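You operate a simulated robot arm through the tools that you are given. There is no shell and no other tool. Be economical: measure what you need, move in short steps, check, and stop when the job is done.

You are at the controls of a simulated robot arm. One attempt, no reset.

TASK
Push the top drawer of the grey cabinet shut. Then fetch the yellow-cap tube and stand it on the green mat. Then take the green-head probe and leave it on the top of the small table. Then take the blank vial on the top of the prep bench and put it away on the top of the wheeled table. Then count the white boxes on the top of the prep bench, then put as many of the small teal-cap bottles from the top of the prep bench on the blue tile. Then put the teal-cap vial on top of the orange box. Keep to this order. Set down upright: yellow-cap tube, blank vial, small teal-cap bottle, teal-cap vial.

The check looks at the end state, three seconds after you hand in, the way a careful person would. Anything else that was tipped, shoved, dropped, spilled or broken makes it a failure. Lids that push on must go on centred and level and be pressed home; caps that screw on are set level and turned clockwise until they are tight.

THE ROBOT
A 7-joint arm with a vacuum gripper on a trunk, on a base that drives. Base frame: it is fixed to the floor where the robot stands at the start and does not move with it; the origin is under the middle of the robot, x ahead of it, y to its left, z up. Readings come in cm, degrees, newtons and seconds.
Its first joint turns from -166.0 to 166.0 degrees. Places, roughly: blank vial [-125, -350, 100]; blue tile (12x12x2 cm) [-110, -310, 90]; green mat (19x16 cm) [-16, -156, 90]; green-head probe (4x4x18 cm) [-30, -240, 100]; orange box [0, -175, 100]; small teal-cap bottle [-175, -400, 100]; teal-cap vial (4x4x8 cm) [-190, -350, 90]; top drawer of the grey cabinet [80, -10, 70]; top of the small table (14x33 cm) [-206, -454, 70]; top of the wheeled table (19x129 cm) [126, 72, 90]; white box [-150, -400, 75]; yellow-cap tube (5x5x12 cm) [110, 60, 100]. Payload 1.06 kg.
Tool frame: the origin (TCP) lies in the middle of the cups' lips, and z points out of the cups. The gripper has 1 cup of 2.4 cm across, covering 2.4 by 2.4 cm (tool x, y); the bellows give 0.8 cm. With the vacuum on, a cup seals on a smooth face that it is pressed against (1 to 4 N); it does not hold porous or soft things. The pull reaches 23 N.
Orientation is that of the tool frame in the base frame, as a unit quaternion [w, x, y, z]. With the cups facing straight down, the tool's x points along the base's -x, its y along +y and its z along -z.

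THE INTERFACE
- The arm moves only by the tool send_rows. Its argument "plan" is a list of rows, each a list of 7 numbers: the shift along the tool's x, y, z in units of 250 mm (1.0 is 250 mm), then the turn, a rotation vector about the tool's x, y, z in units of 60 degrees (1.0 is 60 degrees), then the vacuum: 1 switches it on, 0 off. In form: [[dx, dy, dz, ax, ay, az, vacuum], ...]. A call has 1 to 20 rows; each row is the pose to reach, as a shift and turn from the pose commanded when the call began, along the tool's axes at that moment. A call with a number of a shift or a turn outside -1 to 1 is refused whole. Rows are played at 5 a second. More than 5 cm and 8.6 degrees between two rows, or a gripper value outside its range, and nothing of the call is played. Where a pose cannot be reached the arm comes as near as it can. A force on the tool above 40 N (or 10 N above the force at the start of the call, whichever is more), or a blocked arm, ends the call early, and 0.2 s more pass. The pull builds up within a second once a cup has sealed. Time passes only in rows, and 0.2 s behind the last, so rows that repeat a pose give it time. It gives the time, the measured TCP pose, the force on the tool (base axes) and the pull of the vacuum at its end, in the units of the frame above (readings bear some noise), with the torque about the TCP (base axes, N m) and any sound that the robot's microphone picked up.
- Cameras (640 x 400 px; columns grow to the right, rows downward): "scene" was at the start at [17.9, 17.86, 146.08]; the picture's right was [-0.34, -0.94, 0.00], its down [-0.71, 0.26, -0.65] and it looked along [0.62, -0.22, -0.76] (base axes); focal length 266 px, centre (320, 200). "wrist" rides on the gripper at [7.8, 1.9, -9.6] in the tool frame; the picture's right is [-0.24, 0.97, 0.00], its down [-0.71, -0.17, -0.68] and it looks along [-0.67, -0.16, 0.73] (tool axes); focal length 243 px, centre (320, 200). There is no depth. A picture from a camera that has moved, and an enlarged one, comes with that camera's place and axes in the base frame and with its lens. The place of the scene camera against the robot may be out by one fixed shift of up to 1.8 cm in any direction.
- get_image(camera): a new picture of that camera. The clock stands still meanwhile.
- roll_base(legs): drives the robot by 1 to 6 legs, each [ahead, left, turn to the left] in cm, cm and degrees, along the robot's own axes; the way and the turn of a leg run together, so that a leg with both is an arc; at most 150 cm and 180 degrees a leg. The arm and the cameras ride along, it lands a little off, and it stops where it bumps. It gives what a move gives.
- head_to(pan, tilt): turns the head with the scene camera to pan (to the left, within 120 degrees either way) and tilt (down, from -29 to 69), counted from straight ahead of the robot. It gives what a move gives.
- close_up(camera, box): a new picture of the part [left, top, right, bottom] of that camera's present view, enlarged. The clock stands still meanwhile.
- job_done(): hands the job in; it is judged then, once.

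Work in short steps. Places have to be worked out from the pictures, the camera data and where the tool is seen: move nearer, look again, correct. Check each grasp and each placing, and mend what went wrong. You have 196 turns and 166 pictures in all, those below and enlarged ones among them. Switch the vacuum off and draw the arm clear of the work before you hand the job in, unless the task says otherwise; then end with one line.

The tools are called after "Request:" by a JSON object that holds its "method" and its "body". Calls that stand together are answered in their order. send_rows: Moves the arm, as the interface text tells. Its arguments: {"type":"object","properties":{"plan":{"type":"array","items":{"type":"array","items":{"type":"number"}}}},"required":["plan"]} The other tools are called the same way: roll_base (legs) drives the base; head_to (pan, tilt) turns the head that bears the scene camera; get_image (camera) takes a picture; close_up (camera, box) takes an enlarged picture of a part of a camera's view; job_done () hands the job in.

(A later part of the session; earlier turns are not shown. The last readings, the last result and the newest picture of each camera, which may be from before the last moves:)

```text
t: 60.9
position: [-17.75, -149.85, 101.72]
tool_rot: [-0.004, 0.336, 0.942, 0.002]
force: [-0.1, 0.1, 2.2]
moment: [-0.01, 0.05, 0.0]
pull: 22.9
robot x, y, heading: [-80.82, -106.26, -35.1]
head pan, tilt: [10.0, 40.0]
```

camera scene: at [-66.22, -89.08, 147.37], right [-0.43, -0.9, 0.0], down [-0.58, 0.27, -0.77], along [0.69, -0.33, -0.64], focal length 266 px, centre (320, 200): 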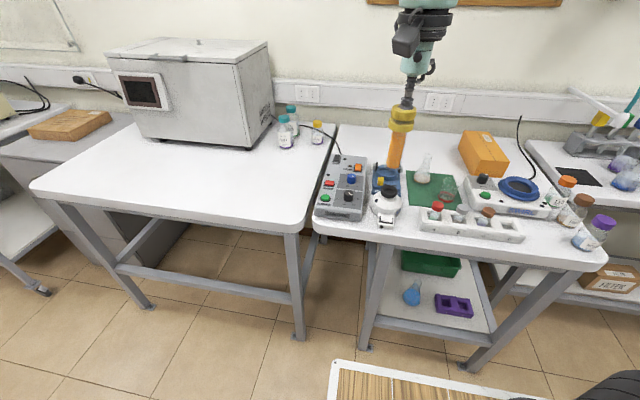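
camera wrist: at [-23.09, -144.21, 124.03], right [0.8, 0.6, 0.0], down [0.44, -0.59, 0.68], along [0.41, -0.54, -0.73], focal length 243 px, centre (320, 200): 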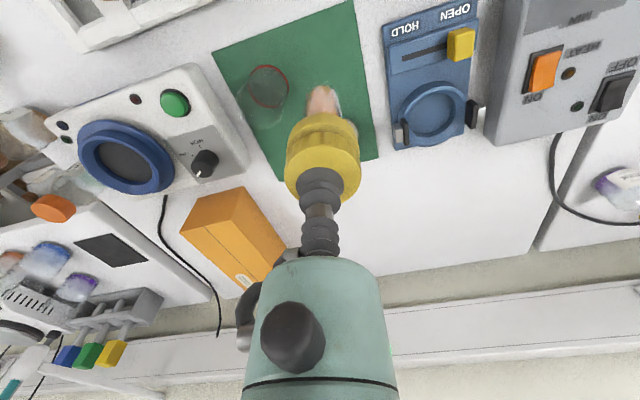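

Contact (2.2 N). I release, wait, and rise.

Request:
{"method": "send_rows", "body": {"plan": [[0, 0, 0.004, 0, 0, 0, 1], [0, 0, 0.004, 0, 0, 0, 0], [0, 0, 0.004, 0, 0, 0, 0], [0, 0, 0.004, 0, 0, 0, 0], [0, 0, 0.004, 0, 0, 0, 0], [0, 0, -0.02, 0, 0, 0, 0], [0, 0, -0.06, 0, 0, 0, 0], [0, 0, -0.2, 0, 0, 0, 0], [0, 0, -0.4, 0, 0, 0, 0], [0, 0, -0.6, 0, 0, 0, 0], [0, 0, -0.8, 0, 0, 0, 0]]}}

Request:
{"method": "close_up", "body": {"camera": "scene", "box": [360, 160, 520, 260]}}

Request:
{"method": "get_image", "body": {"camera": "wrist"}}

```text
t: 63.2
position: [-17.46, -149.82, 121.67]
tool_rot: [-0.005, 0.336, 0.942, 0.002]
force: [0.2, -0.4, 0.1]
moment: [0.03, 0.02, -0.02]
pull: 0.1
robot x, y, heading: [-80.76, -106.01, -35.1]
head pan, tilt: [10.0, 40.0]
```

```text
4.00 times, centred on (440, 210) of scene
camera zoom: at [-52.21, -98.94, 147.37], right [-0.43, -0.91, 0.0], down [-0.58, 0.27, -0.77], along [0.69, -0.33, -0.64], focal length 1064 px, centre (-160, 160)
```

zoom: 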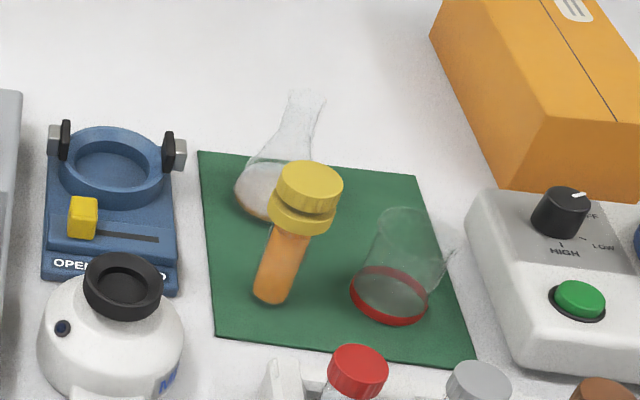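

```text
127 pictures are left
camera wrist: at [-22.19, -143.41, 131.36], right [0.8, 0.6, 0.0], down [0.45, -0.59, 0.68], along [0.41, -0.54, -0.74], focal length 243 px, centre (320, 200)
```

wrist: 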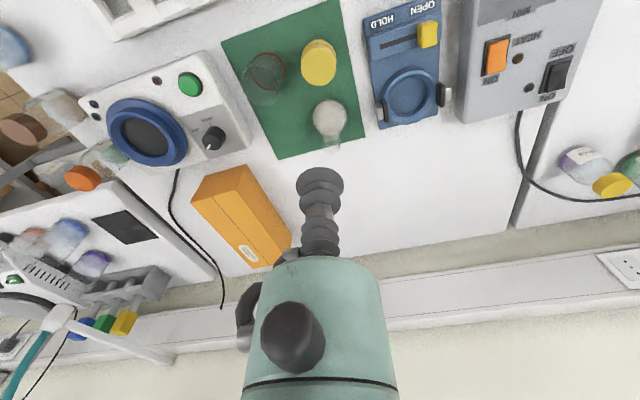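

The tube stands upright on the mat. I raise and retract the arm and slide right toward the probe station.

Request:
{"method": "send_rows", "body": {"plan": [[0.15, 0, -0.1, 0, 0, 0, 0], [0.3, 0, -0.2, 0, 0, 0, 0], [0.45, 0, -0.3, 0, 0, 0, 0], [0.6, 0, -0.4, 0, 0, 0, 0]]}}

Request:
{"method": "roll_base", "body": {"legs": [[0, -78, 0]]}}

Request:
{"method": "head_to", "body": {"pan": 10, "tilt": 35}}

Request:
{"method": "get_image", "body": {"camera": "scene"}}

Request:
{"method": "get_image", "body": {"camera": "wrist"}}

```text
t: 64.2
position: [-29.3, -140.65, 131.71]
tool_rot: [-0.006, 0.336, 0.942, 0.002]
force: [0.5, -0.1, -0.1]
moment: [0.05, 0.0, -0.01]
pull: 0.1
robot x, y, heading: [-80.95, -106.2, -35.2]
head pan, tilt: [10.0, 40.0]
```

```text
t: 68.4
position: [-75.07, -204.54, 131.82]
tool_rot: [-0.004, 0.347, 0.938, 0.003]
force: [-0.2, -0.3, -0.5]
moment: [-0.01, 0.02, 0.0]
pull: 0.1
robot x, y, heading: [-125.73, -168.82, -36.1]
head pan, tilt: [10.0, 40.0]
```

```text
t: 69.1
position: [-75.08, -204.45, 131.74]
tool_rot: [-0.005, 0.346, 0.938, 0.002]
force: [-0.2, -0.8, -0.6]
moment: [0.03, 0.0, 0.0]
pull: 0.1
robot x, y, heading: [-125.92, -168.89, -36.4]
head pan, tilt: [10.0, 35.0]
```

```text
126 pictures are left
camera scene: at [-96.97, -162.34, 148.12], right [-0.44, -0.9, 0.0], down [-0.51, 0.25, -0.82], along [0.73, -0.36, -0.57], focal length 266 px, centre (320, 200)
```

scene: 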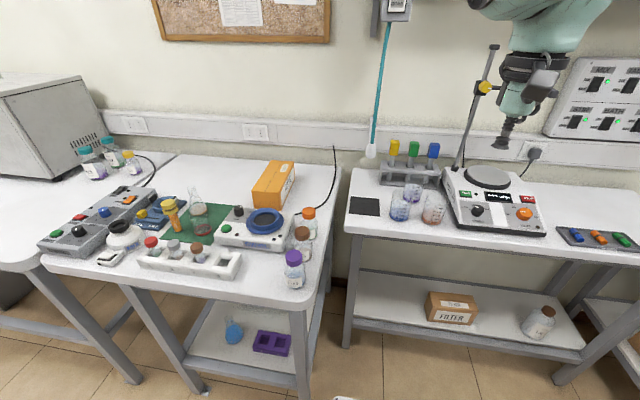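

```text
125 pictures are left
camera wrist: at [-79.82, -197.96, 141.44], right [0.81, 0.59, 0.0], down [0.43, -0.59, 0.68], along [0.4, -0.55, -0.74], focal length 243 px, centre (320, 200)
```

wrist: 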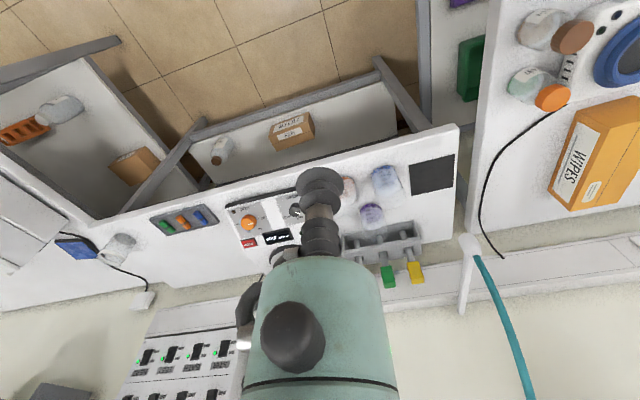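

I zoom in on the probe stand.

Request:
{"method": "close_up", "body": {"camera": "scene", "box": [340, 120, 500, 220]}}

Request:
{"method": "close_up", "body": {"camera": "wrist", "box": [310, 180, 470, 300]}}

```text
4.00 times, centred on (420, 170) of scene
camera zoom: at [-96.97, -162.34, 148.12], right [-0.44, -0.9, 0.0], down [-0.51, 0.25, -0.82], along [0.73, -0.36, -0.57], focal length 1064 px, centre (-80, 320)
```

zoom: 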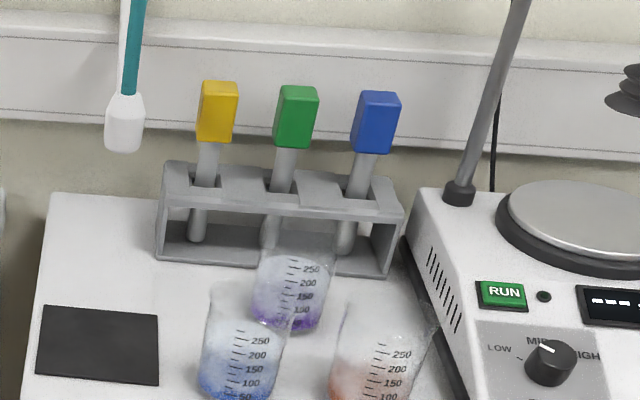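

```text
3.33 times, centred on (390, 240) of wrist
camera zoom: at [-79.82, -197.96, 141.44], right [0.81, 0.59, 0.0], down [0.43, -0.59, 0.68], along [0.4, -0.55, -0.74], focal length 809 px, centre (87, 67)
```

zoom: 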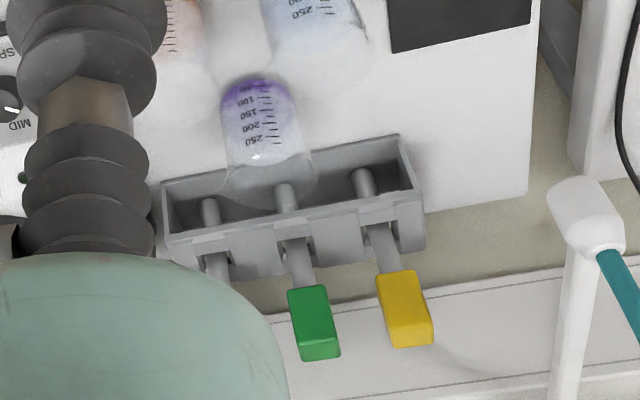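

The green head's top is about [-27.3, -237.2, 108]. I shift a little right (to clear the mat table's corner) and drive ahead 33 cm.

Request:
{"method": "roll_base", "body": {"legs": [[0, -7, 0], [33, 0, 1]]}}

Request:
{"method": "get_image", "body": {"camera": "wrist"}}

Request:
{"method": "get_image", "body": {"camera": "scene"}}

```text
t: 71.8
position: [-52.48, -228.23, 131.71]
tool_rot: [-0.005, 0.336, 0.942, 0.002]
force: [1.2, 0.5, 0.9]
moment: [0.0, -0.01, 0.0]
pull: 0.0
robot x, y, heading: [-104.05, -193.68, -35.1]
head pan, tilt: [10.0, 35.0]
```

```text
122 pictures are left
camera wrist: at [-57.37, -221.75, 141.44], right [0.8, 0.6, 0.0], down [0.44, -0.59, 0.68], along [0.41, -0.54, -0.74], focal length 243 px, centre (320, 200)
```

wrist: 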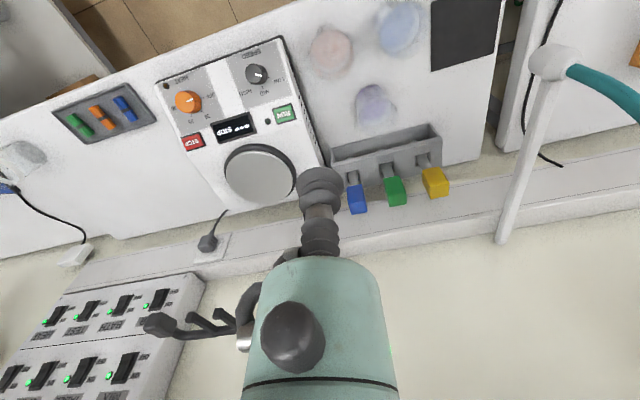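

```text
121 pictures are left
camera scene: at [-75.22, -186.49, 148.13], right [-0.43, -0.9, 0.0], down [-0.52, 0.24, -0.82], along [0.74, -0.35, -0.57], focal length 266 px, centre (320, 200)
```

scene: 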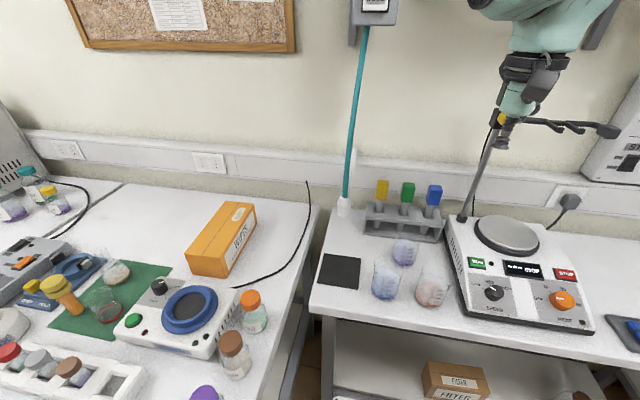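

The clamp stand is near the tool's right, so I move left first, then forward toward the green head.

Request:
{"method": "send_rows", "body": {"plan": [[0, 0.18, 0, 0, 0, 0, 0], [0, 0.352, 0, 0, 0, 0, 0], [-0.18, 0.352, 0, 0, 0, 0, 0], [-0.36, 0.352, 0, 0, 0, 0, 0], [-0.54, 0.352, 0, 0, 0, 0, 0], [-0.72, 0.352, 0, 0, 0, 0, 0], [-0.86, 0.352, 0, 0, 0, 0, 0]]}}

Request:
{"method": "get_image", "body": {"camera": "wrist"}}

Request:
{"method": "get_image", "body": {"camera": "scene"}}

```text
t: 73.4
position: [-30.37, -235.21, 131.4]
tool_rot: [-0.004, 0.337, 0.941, 0.002]
force: [-0.6, -0.1, 1.2]
moment: [0.04, -0.01, -0.02]
pull: 0.2
robot x, y, heading: [-103.68, -193.58, -35.2]
head pan, tilt: [10.0, 35.0]
```

```text
120 pictures are left
camera wrist: at [-35.19, -228.77, 141.15], right [0.8, 0.6, 0.0], down [0.44, -0.59, 0.68], along [0.41, -0.54, -0.73], focal length 243 px, centre (320, 200)
```

wrist: 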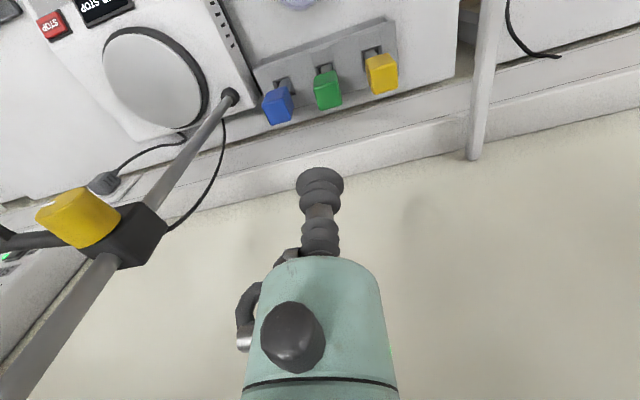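

```text
119 pictures are left
camera scene: at [-75.28, -186.44, 148.14], right [-0.43, -0.9, 0.0], down [-0.52, 0.24, -0.82], along [0.74, -0.35, -0.57], focal length 266 px, centre (320, 200)
```

scene: 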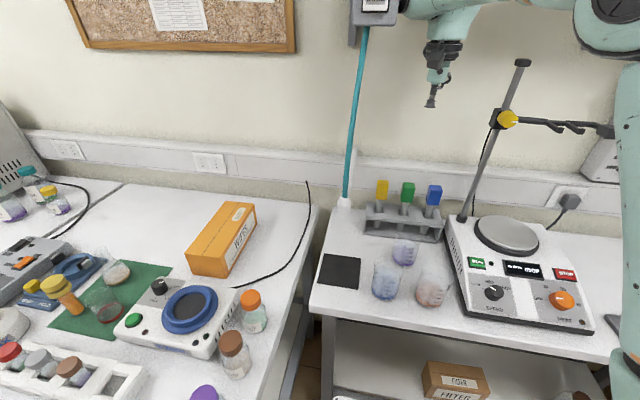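

Request:
{"method": "close_up", "body": {"camera": "wrist", "box": [250, 30, 410, 130]}}

Request:
{"method": "close_up", "body": {"camera": "scene", "box": [350, 60, 510, 260]}}

```text
4.00 times, centred on (330, 80) of wrist
camera zoom: at [-35.19, -228.77, 141.15], right [0.8, 0.6, 0.0], down [0.44, -0.59, 0.68], along [0.41, -0.54, -0.73], focal length 970 px, centre (280, 680)
```

zoom: 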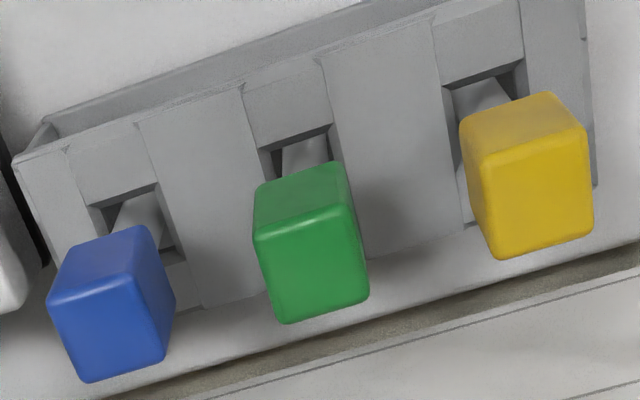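

```text
2.00 times, centred on (430, 160) of scene
camera zoom: at [-75.28, -186.44, 148.14], right [-0.43, -0.9, 0.0], down [-0.52, 0.24, -0.82], along [0.74, -0.35, -0.57], focal length 532 px, centre (100, 280)
```

zoom: 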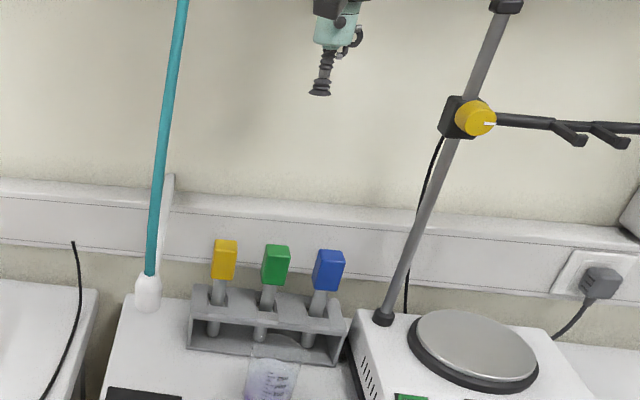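

The top face is centred near [-27.1, -237.4]. I move over it and down to about 4 cm above.

Request:
{"method": "send_rows", "body": {"plan": [[-0.16, 0.012, 0, 0, 0, 0, 0], [-0.16, 0.012, 0.18, 0, 0, 0, 0], [-0.16, 0.012, 0.36, 0, 0, 0, 0], [-0.16, 0.012, 0.54, 0, 0, 0, 0], [-0.16, 0.012, 0.68, 0, 0, 0, 0], [-0.16, 0.012, 0.76, 0, 0, 0, 0]]}}

Request:
{"method": "get_image", "body": {"camera": "wrist"}}

Request:
{"method": "close_up", "body": {"camera": "scene", "box": [350, 90, 510, 250]}}

```text
t: 74.8
position: [-27.1, -237.07, 112.5]
tool_rot: [-0.004, 0.337, 0.941, 0.002]
force: [-0.2, 0.1, -0.2]
moment: [-0.03, 0.0, -0.03]
pull: 0.0
robot x, y, heading: [-104.11, -193.58, -35.2]
head pan, tilt: [10.0, 35.0]
```

```text
116 pictures are left
camera wrist: at [-31.92, -230.65, 122.15], right [0.8, 0.6, 0.0], down [0.44, -0.59, 0.68], along [0.41, -0.54, -0.73], focal length 243 px, centre (320, 200)
```

wrist: 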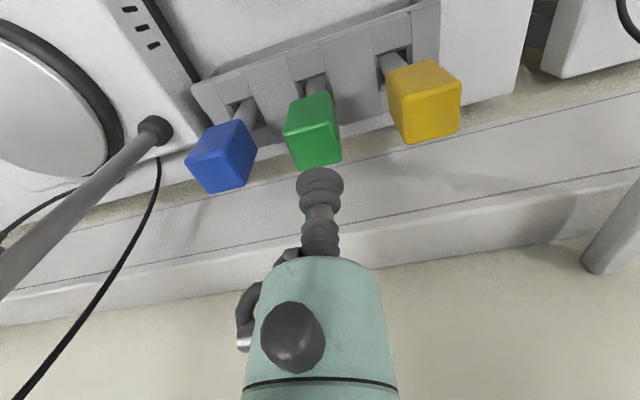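

```text
2.50 times, centred on (430, 170) of scene
camera zoom: at [-75.23, -186.47, 148.13], right [-0.43, -0.9, 0.0], down [-0.52, 0.24, -0.82], along [0.74, -0.35, -0.57], focal length 665 px, centre (45, 275)
```

zoom: 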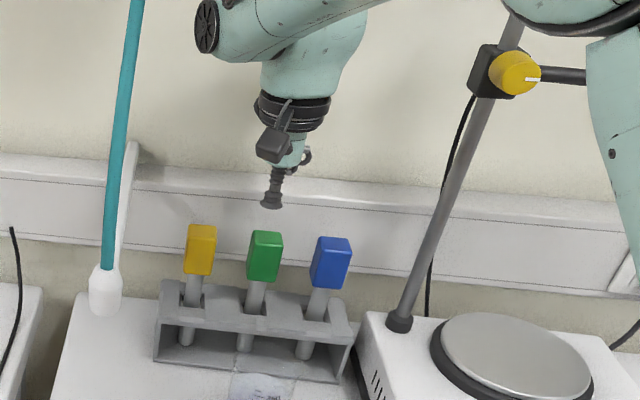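

Aligned. I descend with the vacuum on in small steps.

Request:
{"method": "send_rows", "body": {"plan": [[-0.022, -0.008, 0.08, 0, 0, 0, 1], [-0.022, -0.008, 0.14, 0, 0, 0, 1], [-0.022, -0.008, 0.16, 0, 0, 0, 1], [-0.022, -0.008, 0.175, 0, 0, 0, 1], [-0.022, -0.008, 0.185, 0, 0, 0, 1]]}}

```text
t: 76.0
position: [-27.13, -237.66, 108.06]
tool_rot: [-0.003, 0.337, 0.942, 0.001]
force: [1.1, -1.0, 10.5]
moment: [-0.01, -0.03, 0.01]
pull: 22.5
robot x, y, heading: [-103.97, -193.88, -35.2]
head pan, tilt: [10.0, 35.0]
```

Sealed. I lift straight up about 23 cm.

Request:
{"method": "send_rows", "body": {"plan": [[0, 0, -0.04, 0, 0, 0, 1], [0, 0, -0.14, 0, 0, 0, 1], [0, 0, -0.26, 0, 0, 0, 1], [0, 0, -0.4, 0, 0, 0, 1], [0, 0, -0.56, 0, 0, 0, 1], [0, 0, -0.74, 0, 0, 0, 1], [0, 0, -0.92, 0, 0, 0, 1]]}}

Request:
{"method": "get_image", "body": {"camera": "scene"}}

```text
t: 77.6
position: [-26.71, -237.54, 130.84]
tool_rot: [-0.006, 0.337, 0.941, 0.001]
force: [1.0, 0.5, -1.5]
moment: [-0.01, -0.03, 0.01]
pull: 23.0
robot x, y, heading: [-103.89, -194.02, -35.1]
head pan, tilt: [10.0, 35.0]
```

```text
114 pictures are left
camera scene: at [-75.2, -186.49, 148.12], right [-0.43, -0.9, 0.0], down [-0.52, 0.24, -0.82], along [0.74, -0.35, -0.57], focal length 266 px, centre (320, 200)
```

scene: 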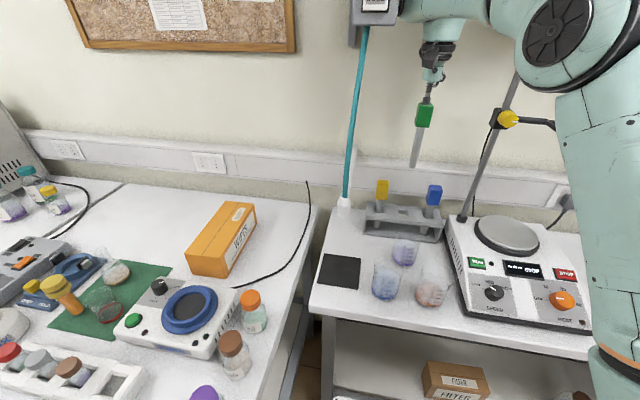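

Probe lifted cleanly. I back straight out, then slide right along the aisle and look.

Request:
{"method": "roll_base", "body": {"legs": [[-42, 0, 0]]}}

Request:
{"method": "head_to", "body": {"pan": -65, "tilt": 28}}

Request:
{"method": "get_image", "body": {"camera": "scene"}}

```text
t: 80.2
position: [-61.38, -212.74, 130.82]
tool_rot: [-0.004, 0.336, 0.942, 0.002]
force: [0.1, -0.6, 0.0]
moment: [0.0, 0.01, 0.01]
pull: 22.9
robot x, y, heading: [-138.69, -169.22, -35.1]
head pan, tilt: [10.0, 35.0]
```

```text
t: 81.7
position: [-61.4, -212.9, 130.9]
tool_rot: [-0.005, 0.335, 0.942, 0.003]
force: [0.7, 0.2, -1.3]
moment: [-0.02, 0.04, 0.02]
pull: 22.4
robot x, y, heading: [-138.84, -169.24, -35.2]
head pan, tilt: [-65.0, 28.0]
```

```text
113 pictures are left
camera scene: at [-119.64, -167.11, 149.22], right [-0.98, 0.17, 0.0], down [0.08, 0.46, -0.88], along [-0.15, -0.87, -0.47], focal length 266 px, centre (320, 200)
```

scene: 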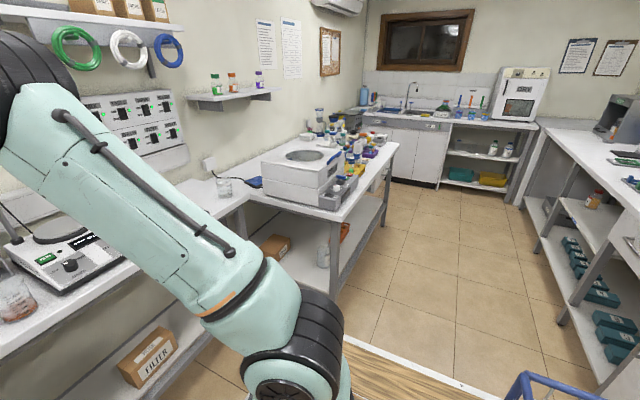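

The prep bench juts into the aisle. I retract and raise the probe, back off 12 cm more, then slide right.

Request:
{"method": "send_rows", "body": {"plan": [[0.14, 0, -0.12, 0, 0, 0, 1], [0.28, 0, -0.24, 0, 0, 0, 1], [0.42, 0, -0.36, 0, 0, 0, 1], [0.56, 0, -0.46, 0, 0, 0, 1], [0.7, 0, -0.54, 0, 0, 0, 1], [0.85, 0, -0.6, 0, 0, 0, 1], [1.0, 0, -0.6, 0, 0, 0, 1]]}}

Request:
{"method": "roll_base", "body": {"legs": [[-12, 0, 0], [0, -110, 0]]}}

Request:
{"method": "head_to", "body": {"pan": -10, "tilt": 35}}

Request:
{"method": "get_image", "body": {"camera": "scene"}}

```text
t: 83.3
position: [-80.68, -196.94, 146.11]
tool_rot: [-0.005, 0.336, 0.942, 0.002]
force: [0.6, 0.0, -1.5]
moment: [-0.02, 0.03, 0.03]
pull: 22.6
robot x, y, heading: [-138.69, -168.79, -35.0]
head pan, tilt: [-65.0, 28.0]
```

```text
t: 89.8
position: [-150.19, -278.41, 146.05]
tool_rot: [-0.005, 0.316, 0.949, 0.003]
force: [-0.3, 0.8, -0.1]
moment: [-0.01, -0.01, 0.03]
pull: 23.1
robot x, y, heading: [-209.58, -253.22, -32.5]
head pan, tilt: [-65.0, 28.0]
```

```text
t: 91.0
position: [-149.99, -278.32, 146.17]
tool_rot: [-0.006, 0.316, 0.949, 0.002]
force: [-0.1, 0.4, -0.5]
moment: [0.02, 0.04, 0.01]
pull: 23.2
robot x, y, heading: [-209.43, -252.82, -32.6]
head pan, tilt: [-10.0, 35.0]
```

```text
112 pictures are left
camera scene: at [-182.61, -247.17, 148.13], right [-0.68, -0.74, 0.0], down [-0.42, 0.39, -0.82], along [0.6, -0.56, -0.57], focal length 266 px, centre (320, 200)
```

scene: 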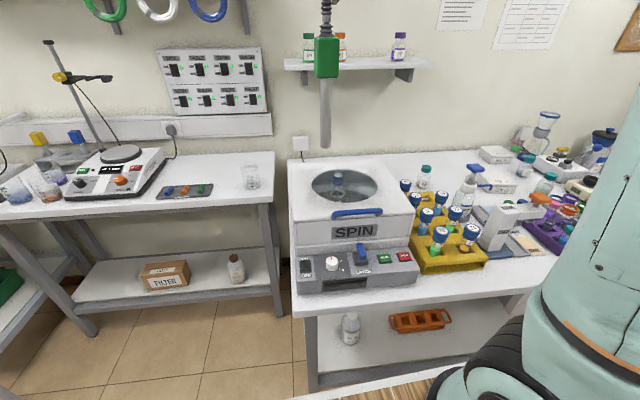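

I continue right along the aisle toward the small table.

Request:
{"method": "roll_base", "body": {"legs": [[0, 0, -3], [0, -110, 0]]}}

Request:
{"method": "head_to", "body": {"pan": -15, "tilt": 35}}

Request:
{"method": "get_image", "body": {"camera": "scene"}}

```text
t: 97.0
position: [-215.34, -369.53, 146.14]
tool_rot: [-0.005, 0.347, 0.938, 0.003]
force: [0.0, -0.4, -1.3]
moment: [-0.01, -0.02, 0.02]
pull: 22.5
robot x, y, heading: [-272.97, -340.21, -36.6]
head pan, tilt: [-10.0, 35.0]
```

```text
t: 97.6
position: [-215.39, -369.5, 146.16]
tool_rot: [-0.006, 0.346, 0.938, 0.002]
force: [-0.1, -0.1, -0.7]
moment: [0.02, 0.02, 0.01]
pull: 23.6
robot x, y, heading: [-272.72, -340.43, -36.2]
head pan, tilt: [-15.0, 35.0]
```

```text
111 pictures are left
camera scene: at [-246.25, -336.67, 148.13], right [-0.78, -0.62, 0.0], down [-0.36, 0.45, -0.82], along [0.51, -0.64, -0.57], focal length 266 px, centre (320, 200)
```

scene: 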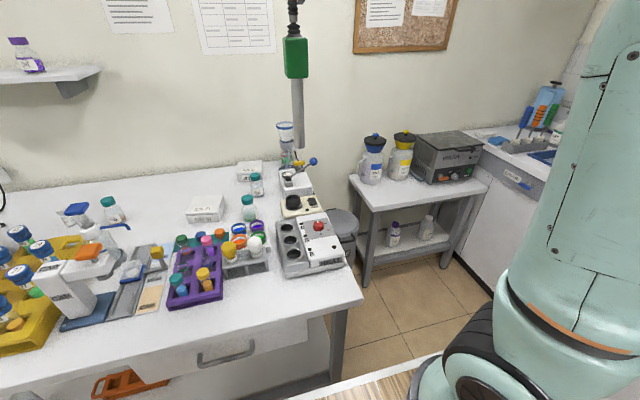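

The small table is at the right, in a gap past the prep bench. I slide right 46 cm and drive ahead 36 cm into the gap.

Request:
{"method": "roll_base", "body": {"legs": [[0, -46, 0], [20, 0, 2]]}}

Request:
{"method": "head_to", "body": {"pan": 8, "tilt": 40}}

Request:
{"method": "get_image", "body": {"camera": "scene"}}

```text
t: 101.5
position: [-224.42, -414.94, 146.08]
tool_rot: [-0.005, 0.325, 0.946, 0.002]
force: [-0.6, 0.6, -0.8]
moment: [-0.01, 0.0, 0.0]
pull: 22.8
robot x, y, heading: [-283.02, -388.14, -34.0]
head pan, tilt: [-15.0, 35.0]
```

```text
t: 102.4
position: [-224.46, -414.91, 146.01]
tool_rot: [-0.006, 0.325, 0.946, 0.002]
force: [-0.3, 0.5, -1.6]
moment: [-0.04, -0.03, -0.01]
pull: 22.6
robot x, y, heading: [-283.36, -388.42, -33.8]
head pan, tilt: [8.0, 40.0]
```

```text
110 pictures are left
camera scene: at [-254.94, -380.63, 147.37], right [-0.44, -0.9, 0.0], down [-0.58, 0.28, -0.77], along [0.69, -0.33, -0.64], focal length 266 px, centre (320, 200)
```

scene: 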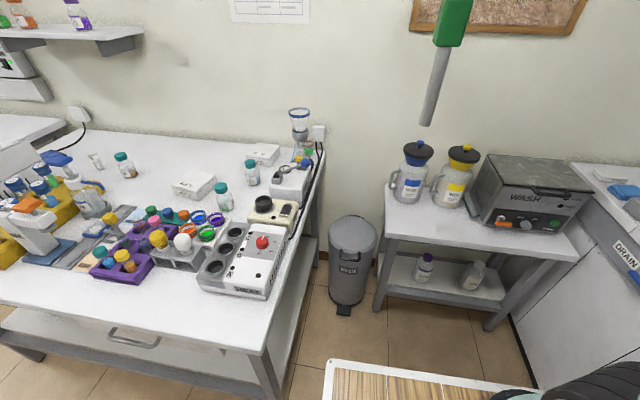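

The free strip is in front of the jugs. I drive 24 cm ahead (6 cm right for clearance); I'll lay the probe there with the tool turned sideways.

Request:
{"method": "roll_base", "body": {"legs": [[0, -6, 0], [24, 0, 0]]}}

Request:
{"method": "get_image", "body": {"camera": "scene"}}

Request:
{"method": "get_image", "body": {"camera": "wrist"}}

```text
t: 104.7
position: [-208.0, -433.18, 146.1]
tool_rot: [-0.005, 0.326, 0.945, 0.002]
force: [0.1, -0.3, -1.0]
moment: [-0.02, 0.01, 0.0]
pull: 22.6
robot x, y, heading: [-266.7, -406.65, -33.8]
head pan, tilt: [8.0, 40.0]
```

```text
109 pictures are left
camera scene: at [-238.46, -398.82, 147.37], right [-0.44, -0.9, 0.0], down [-0.58, 0.28, -0.77], along [0.69, -0.34, -0.64], focal length 266 px, centre (320, 200)
```

scene: 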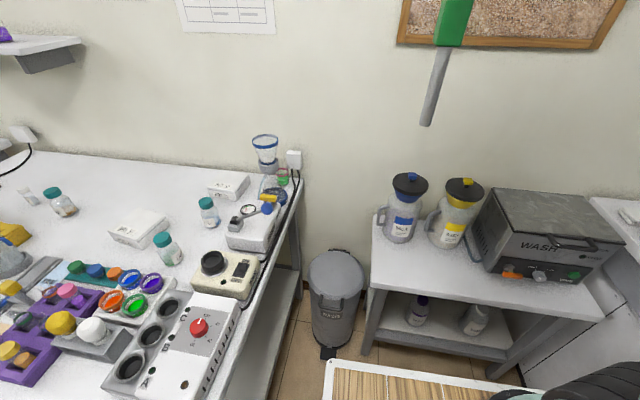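

```text
108 pictures are left
camera wrist: at [-212.98, -426.87, 155.81], right [0.78, 0.62, 0.0], down [0.46, -0.58, 0.68], along [0.42, -0.53, -0.74], focal length 243 px, centre (320, 200)
```

wrist: 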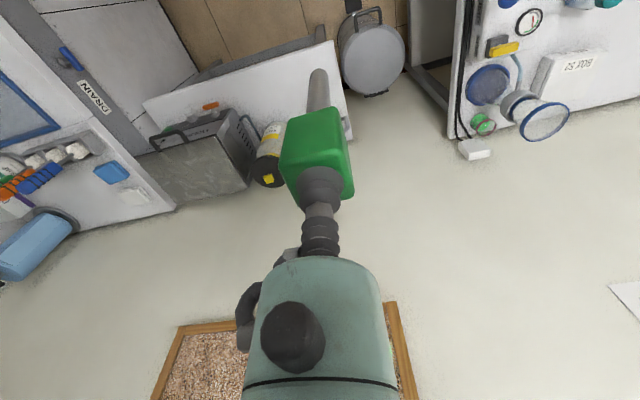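

I first yaw the tool by +34°, then roll it sideways so the probe points right along the table.

Request:
{"method": "send_rows", "body": {"plan": [[0, 0, 0, 0, 0, -0.113, 1], [0, 0, 0, 0, 0, -0.226, 1], [0, 0, 0, 0, 0, -0.34, 1], [0, 0, 0, 0, 0, -0.453, 1], [0, 0, 0, 0, 0, -0.567, 1]]}}

Request:
{"method": "send_rows", "body": {"plan": [[-0.03, 0, 0.08, 0.125, 0, 0, 1], [-0.06, 0, 0.16, 0.25, 0, 0, 1], [-0.1, 0, 0.24, 0.375, 0, 0, 1], [-0.13, 0, 0.32, 0.5, 0, 0, 1], [-0.16, 0, 0.4, 0.625, 0, 0, 1], [-0.2, 0, 0.48, 0.75, 0, 0, 1]]}}

Request:
{"method": "get_image", "body": {"camera": "scene"}}

```text
t: 105.9
position: [-208.08, -433.08, 146.15]
tool_rot: [-0.004, 0.034, 0.999, 0.004]
force: [-0.1, -0.1, -0.5]
moment: [0.0, 0.01, 0.0]
pull: 22.8
robot x, y, heading: [-266.61, -406.35, -33.9]
head pan, tilt: [8.0, 40.0]
```

```text
t: 107.3
position: [-203.25, -433.38, 134.29]
tool_rot: [-0.017, 0.031, 0.924, -0.381]
force: [-0.2, 0.2, 0.5]
moment: [0.07, -0.02, 0.04]
pull: 22.1
robot x, y, heading: [-266.28, -406.44, -33.8]
head pan, tilt: [8.0, 40.0]
```

```text
107 pictures are left
camera scene: at [-238.5, -398.82, 147.38], right [-0.44, -0.9, 0.0], down [-0.58, 0.28, -0.77], along [0.69, -0.34, -0.64], focal length 266 px, centre (320, 200)
```

scene: 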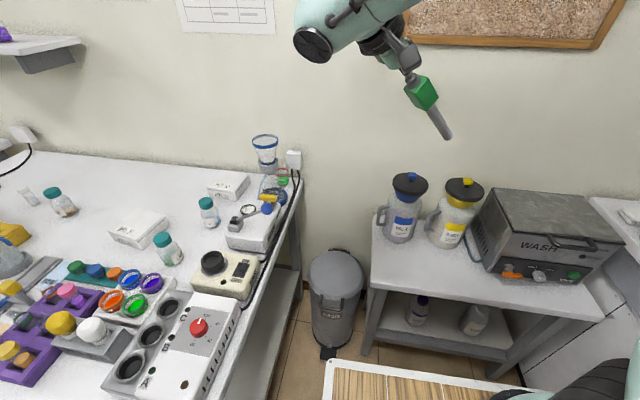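

Feasible. I finish the roll to near horizontal while lowering to z≈114.

Request:
{"method": "send_rows", "body": {"plan": [[-0.012, 0.066, 0.122, 0.117, 0, 0, 1], [-0.024, 0.132, 0.245, 0.233, 0, 0, 1], [-0.036, 0.198, 0.367, 0.35, 0, 0, 1], [-0.048, 0.264, 0.49, 0.467, 0, 0, 1], [-0.06, 0.33, 0.612, 0.583, 0, 0, 1], [-0.07, 0.396, 0.735, 0.7, 0, 0, 1]]}}

Request:
{"method": "get_image", "body": {"camera": "scene"}}

Request:
{"method": "get_image", "body": {"camera": "wrist"}}

```text
t: 108.7
position: [-201.9, -439.18, 114.04]
tool_rot: [-0.026, 0.023, 0.727, -0.686]
force: [-0.7, 0.7, -0.9]
moment: [0.0, -0.03, 0.01]
pull: 23.3
robot x, y, heading: [-266.57, -406.17, -33.9]
head pan, tilt: [8.0, 40.0]
```

```text
106 pictures are left
camera scene: at [-238.51, -398.8, 147.38], right [-0.44, -0.9, 0.0], down [-0.58, 0.28, -0.77], along [0.69, -0.34, -0.64], focal length 266 px, centre (320, 200)
```

scene: 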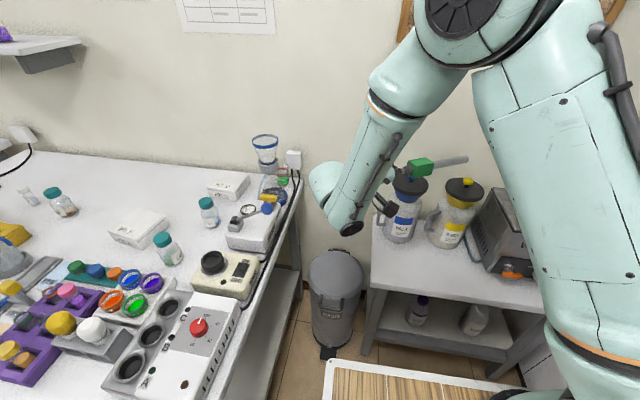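

```text
105 pictures are left
camera wrist: at [-209.09, -429.09, 112.89], right [0.23, 0.04, -0.97], down [0.75, 0.62, 0.2], along [0.61, -0.78, 0.11], focal length 243 px, centre (320, 200)
```

wrist: 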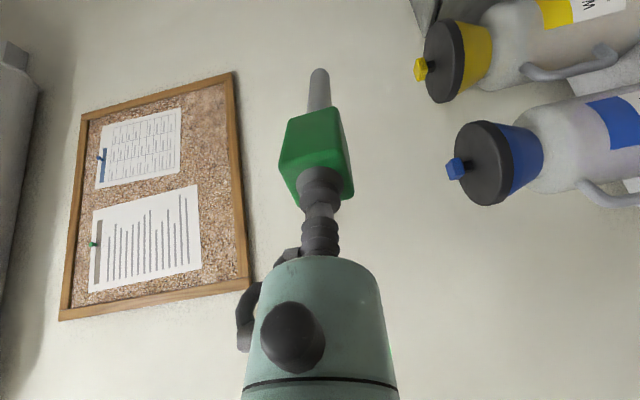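

The probe is near horizontal above the front strip. I lower 25 cm, nudging it 2 cm further onto the table.

Request:
{"method": "send_rows", "body": {"plan": [[-0.02, 0.16, 0.04, 0, 0, 0, 1], [-0.044, 0.33, 0.08, 0, 0, 0, 1], [-0.044, 0.5, 0.08, 0, 0, 0, 1], [-0.044, 0.67, 0.08, 0, 0, 0, 1], [-0.044, 0.84, 0.08, 0, 0, 0, 1], [-0.044, 1.0, 0.08, 0, 0, 0, 1]]}}

Request:
{"method": "get_image", "body": {"camera": "scene"}}

Request:
{"method": "get_image", "body": {"camera": "wrist"}}

```text
t: 110.1
position: [-200.82, -440.05, 89.22]
tool_rot: [-0.028, 0.024, 0.727, -0.686]
force: [-0.6, -0.3, -1.0]
moment: [0.04, 0.0, -0.04]
pull: 23.0
robot x, y, heading: [-266.94, -406.41, -33.8]
head pan, tilt: [8.0, 40.0]
```

```text
104 pictures are left
camera scene: at [-238.48, -398.82, 147.37], right [-0.44, -0.9, 0.0], down [-0.58, 0.28, -0.77], along [0.69, -0.34, -0.64], focal length 266 px, centre (320, 200)
```

scene: 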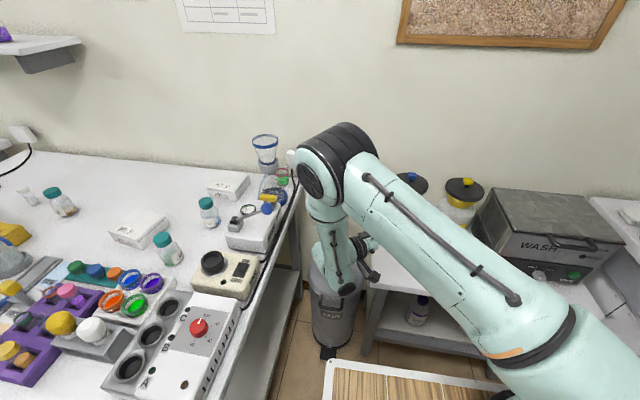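

```text
103 pictures are left
camera wrist: at [-208.06, -429.82, 87.94], right [0.23, 0.04, -0.97], down [0.76, 0.62, 0.21], along [0.61, -0.78, 0.11], focal length 243 px, centre (320, 200)
```

wrist: 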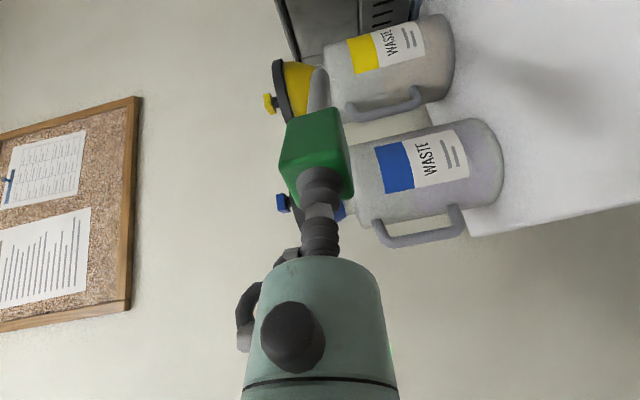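

Clear all round. I lower a further 13 cm and look.

Request:
{"method": "send_rows", "body": {"plan": [[0, 0.15, 0, 0, 0, 0, 1], [0, 0.3, 0, 0, 0, 0, 1], [0, 0.42, 0, 0, 0, 0, 1], [0, 0.52, 0, 0, 0, 0, 1]]}}

Request:
{"method": "get_image", "body": {"camera": "wrist"}}

Request:
{"method": "get_image", "body": {"camera": "scene"}}

```text
t: 111.1
position: [-200.98, -439.45, 75.81]
tool_rot: [-0.027, 0.024, 0.728, -0.685]
force: [-0.2, 0.1, -0.7]
moment: [0.04, -0.02, 0.02]
pull: 23.2
robot x, y, heading: [-266.61, -406.35, -33.9]
head pan, tilt: [8.0, 40.0]
```

```text
102 pictures are left
camera wrist: at [-208.21, -429.16, 74.54], right [0.23, 0.04, -0.97], down [0.76, 0.62, 0.21], along [0.61, -0.78, 0.11], focal length 243 px, centre (320, 200)
```

wrist: 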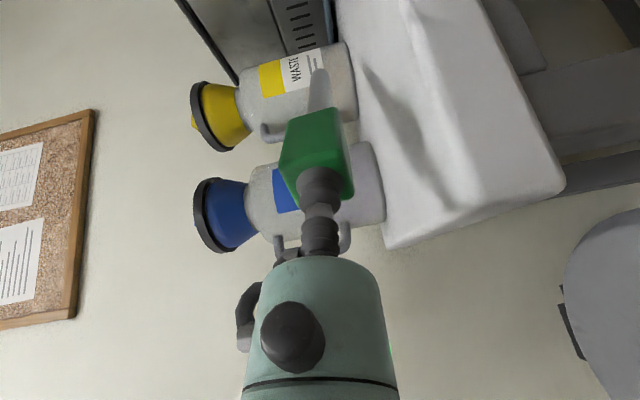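

```text
101 pictures are left
camera scene: at [-238.46, -398.81, 147.37], right [-0.44, -0.9, 0.0], down [-0.58, 0.28, -0.77], along [0.69, -0.34, -0.64], focal length 266 px, centre (320, 200)
```

scene: 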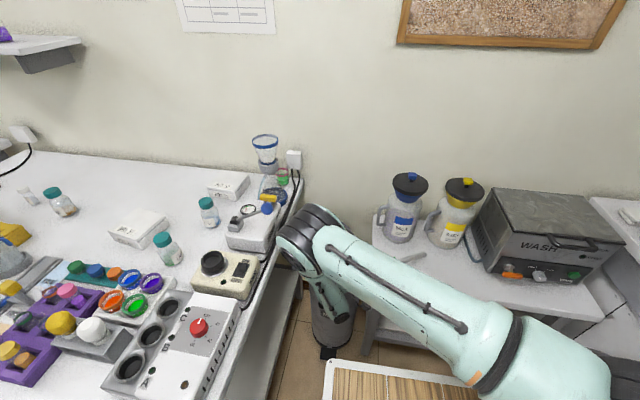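

The probe's shadow lies on the strip. I lower in small steps until contact.

Request:
{"method": "send_rows", "body": {"plan": [[0, 0.03, 0, 0, 0, 0, 1], [0, 0.06, 0, 0, 0, 0, 1], [0, 0.085, 0, 0, 0, 0, 1], [0, 0.105, 0, 0, 0, 0, 1]]}}

```text
t: 112.1
position: [-201.17, -439.08, 73.33]
tool_rot: [-0.026, 0.022, 0.728, -0.685]
force: [0.0, -0.4, -0.8]
moment: [0.04, -0.02, 0.0]
pull: 22.8
robot x, y, heading: [-266.59, -406.52, -33.9]
head pan, tilt: [8.0, 40.0]
```

Request:
{"method": "send_rows", "body": {"plan": [[0, 0.015, 0, 0, 0, 0, 1], [0, 0.03, 0, 0, 0, 0, 1], [0, 0.045, 0, 0, 0, 0, 1]]}}

Request:
{"method": "close_up", "body": {"camera": "wrist", "box": [240, 30, 560, 250]}}

```text
t: 112.9
position: [-201.16, -439.06, 72.22]
tool_rot: [-0.026, 0.022, 0.727, -0.686]
force: [-0.8, 0.7, -0.2]
moment: [0.04, -0.02, -0.02]
pull: 23.1
robot x, y, heading: [-266.7, -406.21, -34.0]
head pan, tilt: [8.0, 40.0]
```

```text
1.82 times, centred on (400, 140) of wrist
camera zoom: at [-208.38, -428.79, 70.98], right [0.23, 0.04, -0.97], down [0.76, 0.62, 0.21], along [0.61, -0.78, 0.11], focal length 441 px, centre (174, 309)
```

zoom: 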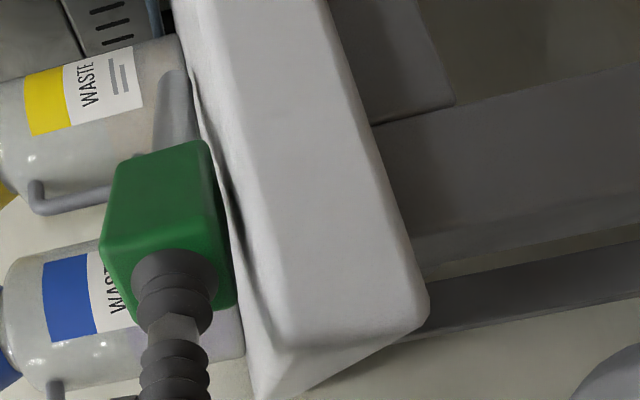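

Almost touching; I continue with 2 mm steps.

Request:
{"method": "send_rows", "body": {"plan": [[0, 0.01, 0, 0, 0, 0, 1], [0, 0.02, 0, 0, 0, 0, 1], [0, 0.028, 0, 0, 0, 0, 1]]}}

```text
t: 113.7
position: [-201.22, -438.93, 71.57]
tool_rot: [-0.027, 0.022, 0.727, -0.686]
force: [1.0, 0.5, 4.0]
moment: [-0.09, -0.14, 0.0]
pull: 22.8
robot x, y, heading: [-266.48, -406.45, -33.8]
head pan, tilt: [8.0, 40.0]
```

Contact (4 N). I release, draw the cup back 3 cm, then rise.

Request:
{"method": "send_rows", "body": {"plan": [[0, 0.028, 0, 0, 0, 0, 0], [0, 0.028, 0, 0, 0, 0, 0], [0, 0.028, 0, 0, 0, 0, 0], [0, 0.028, 0, 0, 0, 0, 0], [0, 0.028, -0.03, 0, 0, 0, 0], [0, 0.02, -0.08, 0, 0, 0, 0], [0, 0.01, -0.13, 0, 0, 0, 0], [0, -0.15, -0.13, 0, 0, 0, 0], [0, -0.33, -0.13, 0, 0, 0, 0], [0, -0.51, -0.13, 0, 0, 0, 0], [0, -0.69, -0.13, 0, 0, 0, 0], [0, -0.87, -0.13, 0, 0, 0, 0], [0, -1.0, -0.13, 0, 0, 0, 0]]}}

Request:
{"method": "get_image", "body": {"camera": "scene"}}

Request:
{"method": "get_image", "body": {"camera": "wrist"}}

```text
t: 116.5
position: [-200.64, -437.41, 96.51]
tool_rot: [-0.028, 0.023, 0.727, -0.686]
force: [0.0, 0.3, -0.6]
moment: [0.01, 0.04, 0.01]
pull: 0.0
robot x, y, heading: [-266.81, -406.54, -33.8]
head pan, tilt: [8.0, 40.0]
```

```text
99 pictures are left
camera scene: at [-238.45, -398.81, 147.37], right [-0.44, -0.9, 0.0], down [-0.58, 0.28, -0.77], along [0.69, -0.34, -0.64], focal length 266 px, centre (320, 200)
```

scene: 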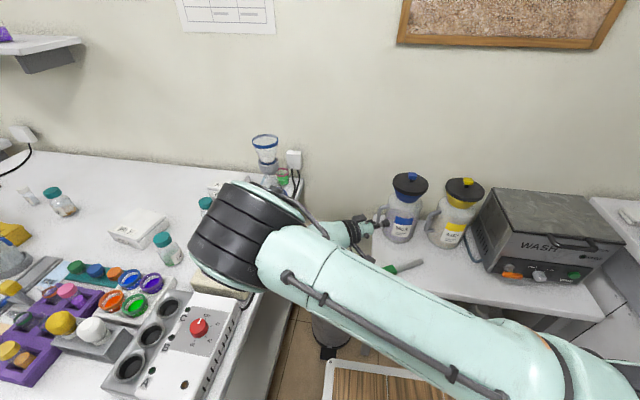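

```text
98 pictures are left
camera wrist: at [-207.82, -427.16, 95.39], right [0.23, 0.04, -0.97], down [0.76, 0.62, 0.21], along [0.61, -0.78, 0.11], focal length 243 px, centre (320, 200)
```

wrist: 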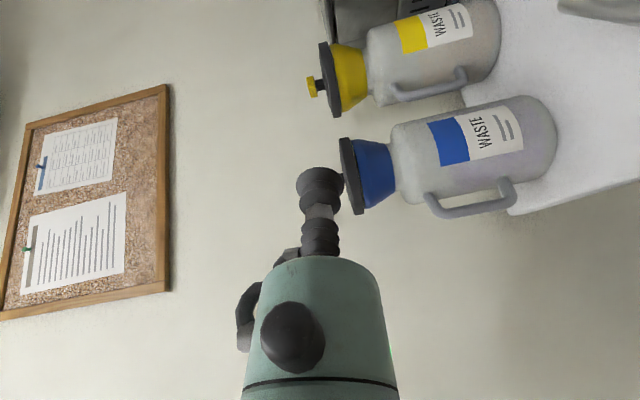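

The probe lies on the table. The elbow swung over the prep bench edge, so I raise and unroll the tool together.

Request:
{"method": "send_rows", "body": {"plan": [[0, -0.13, 0, -0.117, 0, 0, 0], [0, -0.26, 0, -0.233, 0, 0, 0], [0, -0.4, 0, -0.35, 0, 0, 0], [0, -0.54, 0, -0.467, 0, 0, 0], [0, -0.68, 0, -0.583, 0, 0, 0], [0, -0.82, 0, -0.7, 0, 0, 0]]}}

Request:
{"method": "get_image", "body": {"camera": "scene"}}

```text
t: 117.9
position: [-200.45, -438.46, 117.02]
tool_rot: [-0.017, 0.031, 0.925, -0.379]
force: [0.7, 0.2, 0.2]
moment: [-0.01, 0.01, 0.0]
pull: 0.1
robot x, y, heading: [-266.79, -406.39, -33.7]
head pan, tilt: [8.0, 40.0]
```

```text
97 pictures are left
camera scene: at [-238.43, -398.77, 147.36], right [-0.44, -0.9, 0.0], down [-0.58, 0.28, -0.77], along [0.69, -0.34, -0.64], focal length 266 px, centre (320, 200)
```

scene: 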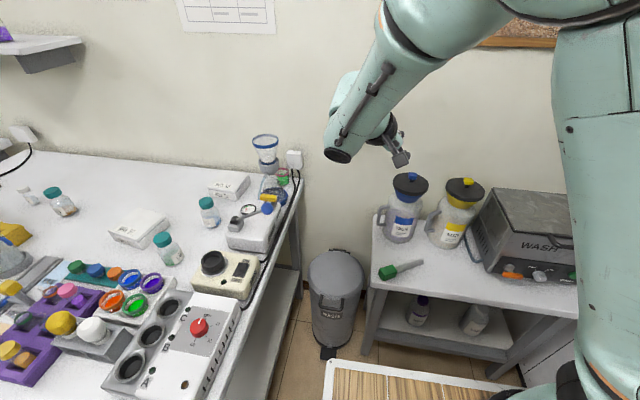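

The probe rests nicely. I finish bringing the tool upright and yaw it back, rising to z≈140.

Request:
{"method": "send_rows", "body": {"plan": [[0, -0.1, -0.1, -0.125, 0, 0, 0], [0, -0.2, -0.2, -0.25, 0, 0, 0], [0, -0.3, -0.3, -0.375, 0, 0, 0], [0, -0.4, -0.4, -0.5, 0, 0, 0], [0.05, -0.5, -0.5, -0.625, 0, 0, 0], [0.1, -0.6, -0.6, -0.75, 0, 0, 0]]}}

Request:
{"method": "send_rows", "body": {"plan": [[0.05, 0, 0, 0, 0, 0.113, 0], [0.1, 0, 0, 0, 0, 0.226, 0], [0.15, 0, 0, 0, 0, 0.34, 0], [0.2, 0, 0, 0, 0, 0.453, 0], [0.25, 0, 0, 0, 0, 0.567, 0]]}}

Request:
{"method": "close_up", "body": {"camera": "scene", "box": [0, 130, 320, 400]}}

```text
t: 119.3
position: [-203.35, -438.38, 138.61]
tool_rot: [-0.003, 0.035, 0.999, 0.005]
force: [-0.5, 0.0, -0.3]
moment: [0.03, 0.0, -0.01]
pull: 0.0
robot x, y, heading: [-266.81, -406.36, -33.9]
head pan, tilt: [8.0, 40.0]
```

```text
t: 120.5
position: [-209.39, -437.93, 138.58]
tool_rot: [-0.005, 0.327, 0.945, 0.002]
force: [0.6, 0.2, -0.1]
moment: [-0.05, 0.02, 0.0]
pull: 0.1
robot x, y, heading: [-266.82, -406.47, -33.7]
head pan, tilt: [8.0, 40.0]
```

```text
1.48 times, centred on (160, 265) of scene
camera zoom: at [-238.45, -398.82, 147.37], right [-0.44, -0.9, 0.0], down [-0.58, 0.28, -0.77], along [0.69, -0.34, -0.64], focal length 394 px, centre (557, 104)
```

zoom: 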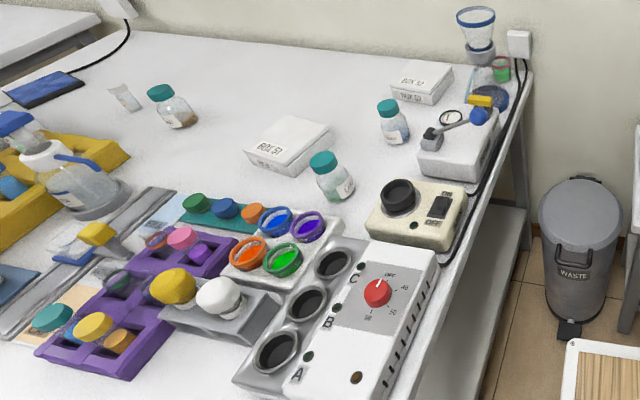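

Two labelled white boxes are visible so far, plus teal-cap bottles; the blank vial is near [-133, -342]. I back out and slide left to stand in front of it.

Request:
{"method": "roll_base", "body": {"legs": [[-38, 0, 0], [0, 124, 0]]}}

Request:
{"method": "head_to", "body": {"pan": 5, "tilt": 42}}

Request:
{"method": "get_image", "body": {"camera": "scene"}}

```text
t: 128.8
position: [-170.06, -313.2, 138.6]
tool_rot: [-0.005, 0.323, 0.946, 0.003]
force: [0.7, 0.5, -0.3]
moment: [-0.02, 0.01, 0.02]
pull: 0.1
robot x, y, heading: [-227.61, -281.97, -33.6]
head pan, tilt: [8.0, 40.0]
```

```text
t: 129.4
position: [-170.17, -313.21, 138.39]
tool_rot: [-0.005, 0.324, 0.946, 0.002]
force: [-0.3, 1.2, 0.1]
moment: [0.0, 0.01, -0.03]
pull: 0.0
robot x, y, heading: [-227.98, -281.62, -33.6]
head pan, tilt: [5.0, 42.0]
```

```text
95 pictures are left
camera scene: at [-199.74, -274.54, 147.08], right [-0.48, -0.88, 0.0], down [-0.59, 0.32, -0.74], along [0.65, -0.36, -0.67], focal length 266 px, centre (320, 200)
```

scene: 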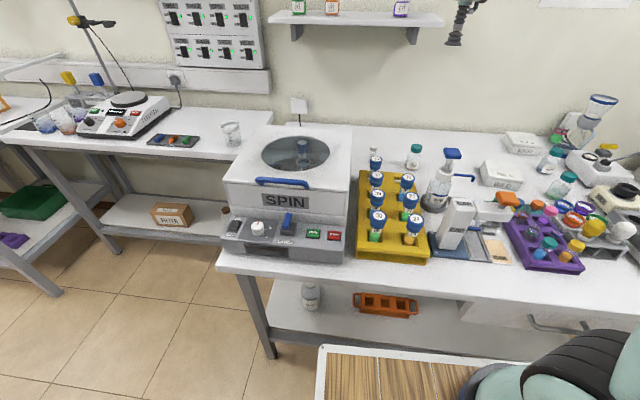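

I zoom on the area behind the yellow rack.

Request:
{"method": "close_up", "body": {"camera": "scene", "box": [320, 110, 640, 290]}}

Request:
{"method": "get_image", "body": {"camera": "wrist"}}

```text
2.00 times, centred on (480, 200) of scene
camera zoom: at [-199.74, -274.54, 147.08], right [-0.48, -0.88, 0.0], down [-0.59, 0.32, -0.74], along [0.65, -0.36, -0.67], focal length 532 px, centre (0, 200)
```

zoom: 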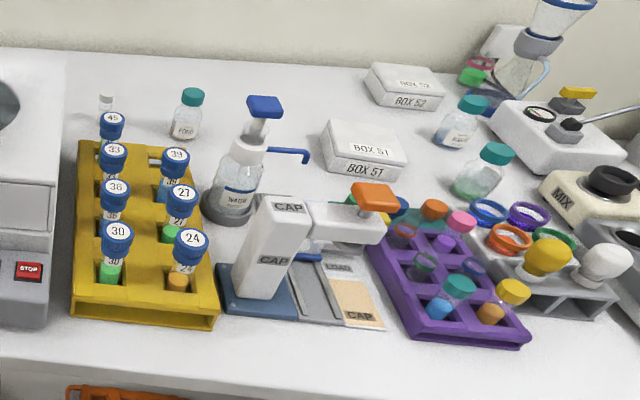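

```text
93 pictures are left
camera wrist: at [-175.08, -306.9, 148.16], right [0.78, 0.63, 0.0], down [0.46, -0.57, 0.68], along [0.42, -0.53, -0.74], focal length 243 px, centre (320, 200)
```

wrist: 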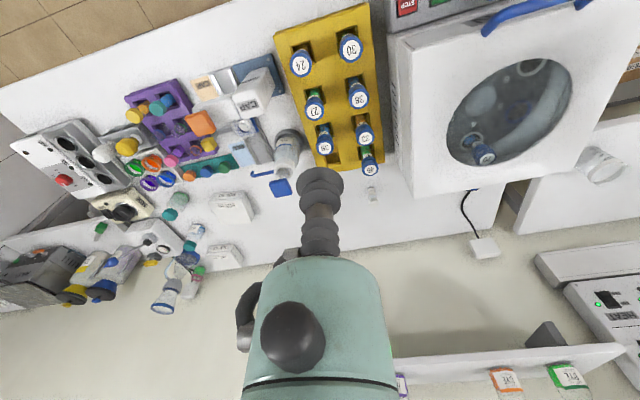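

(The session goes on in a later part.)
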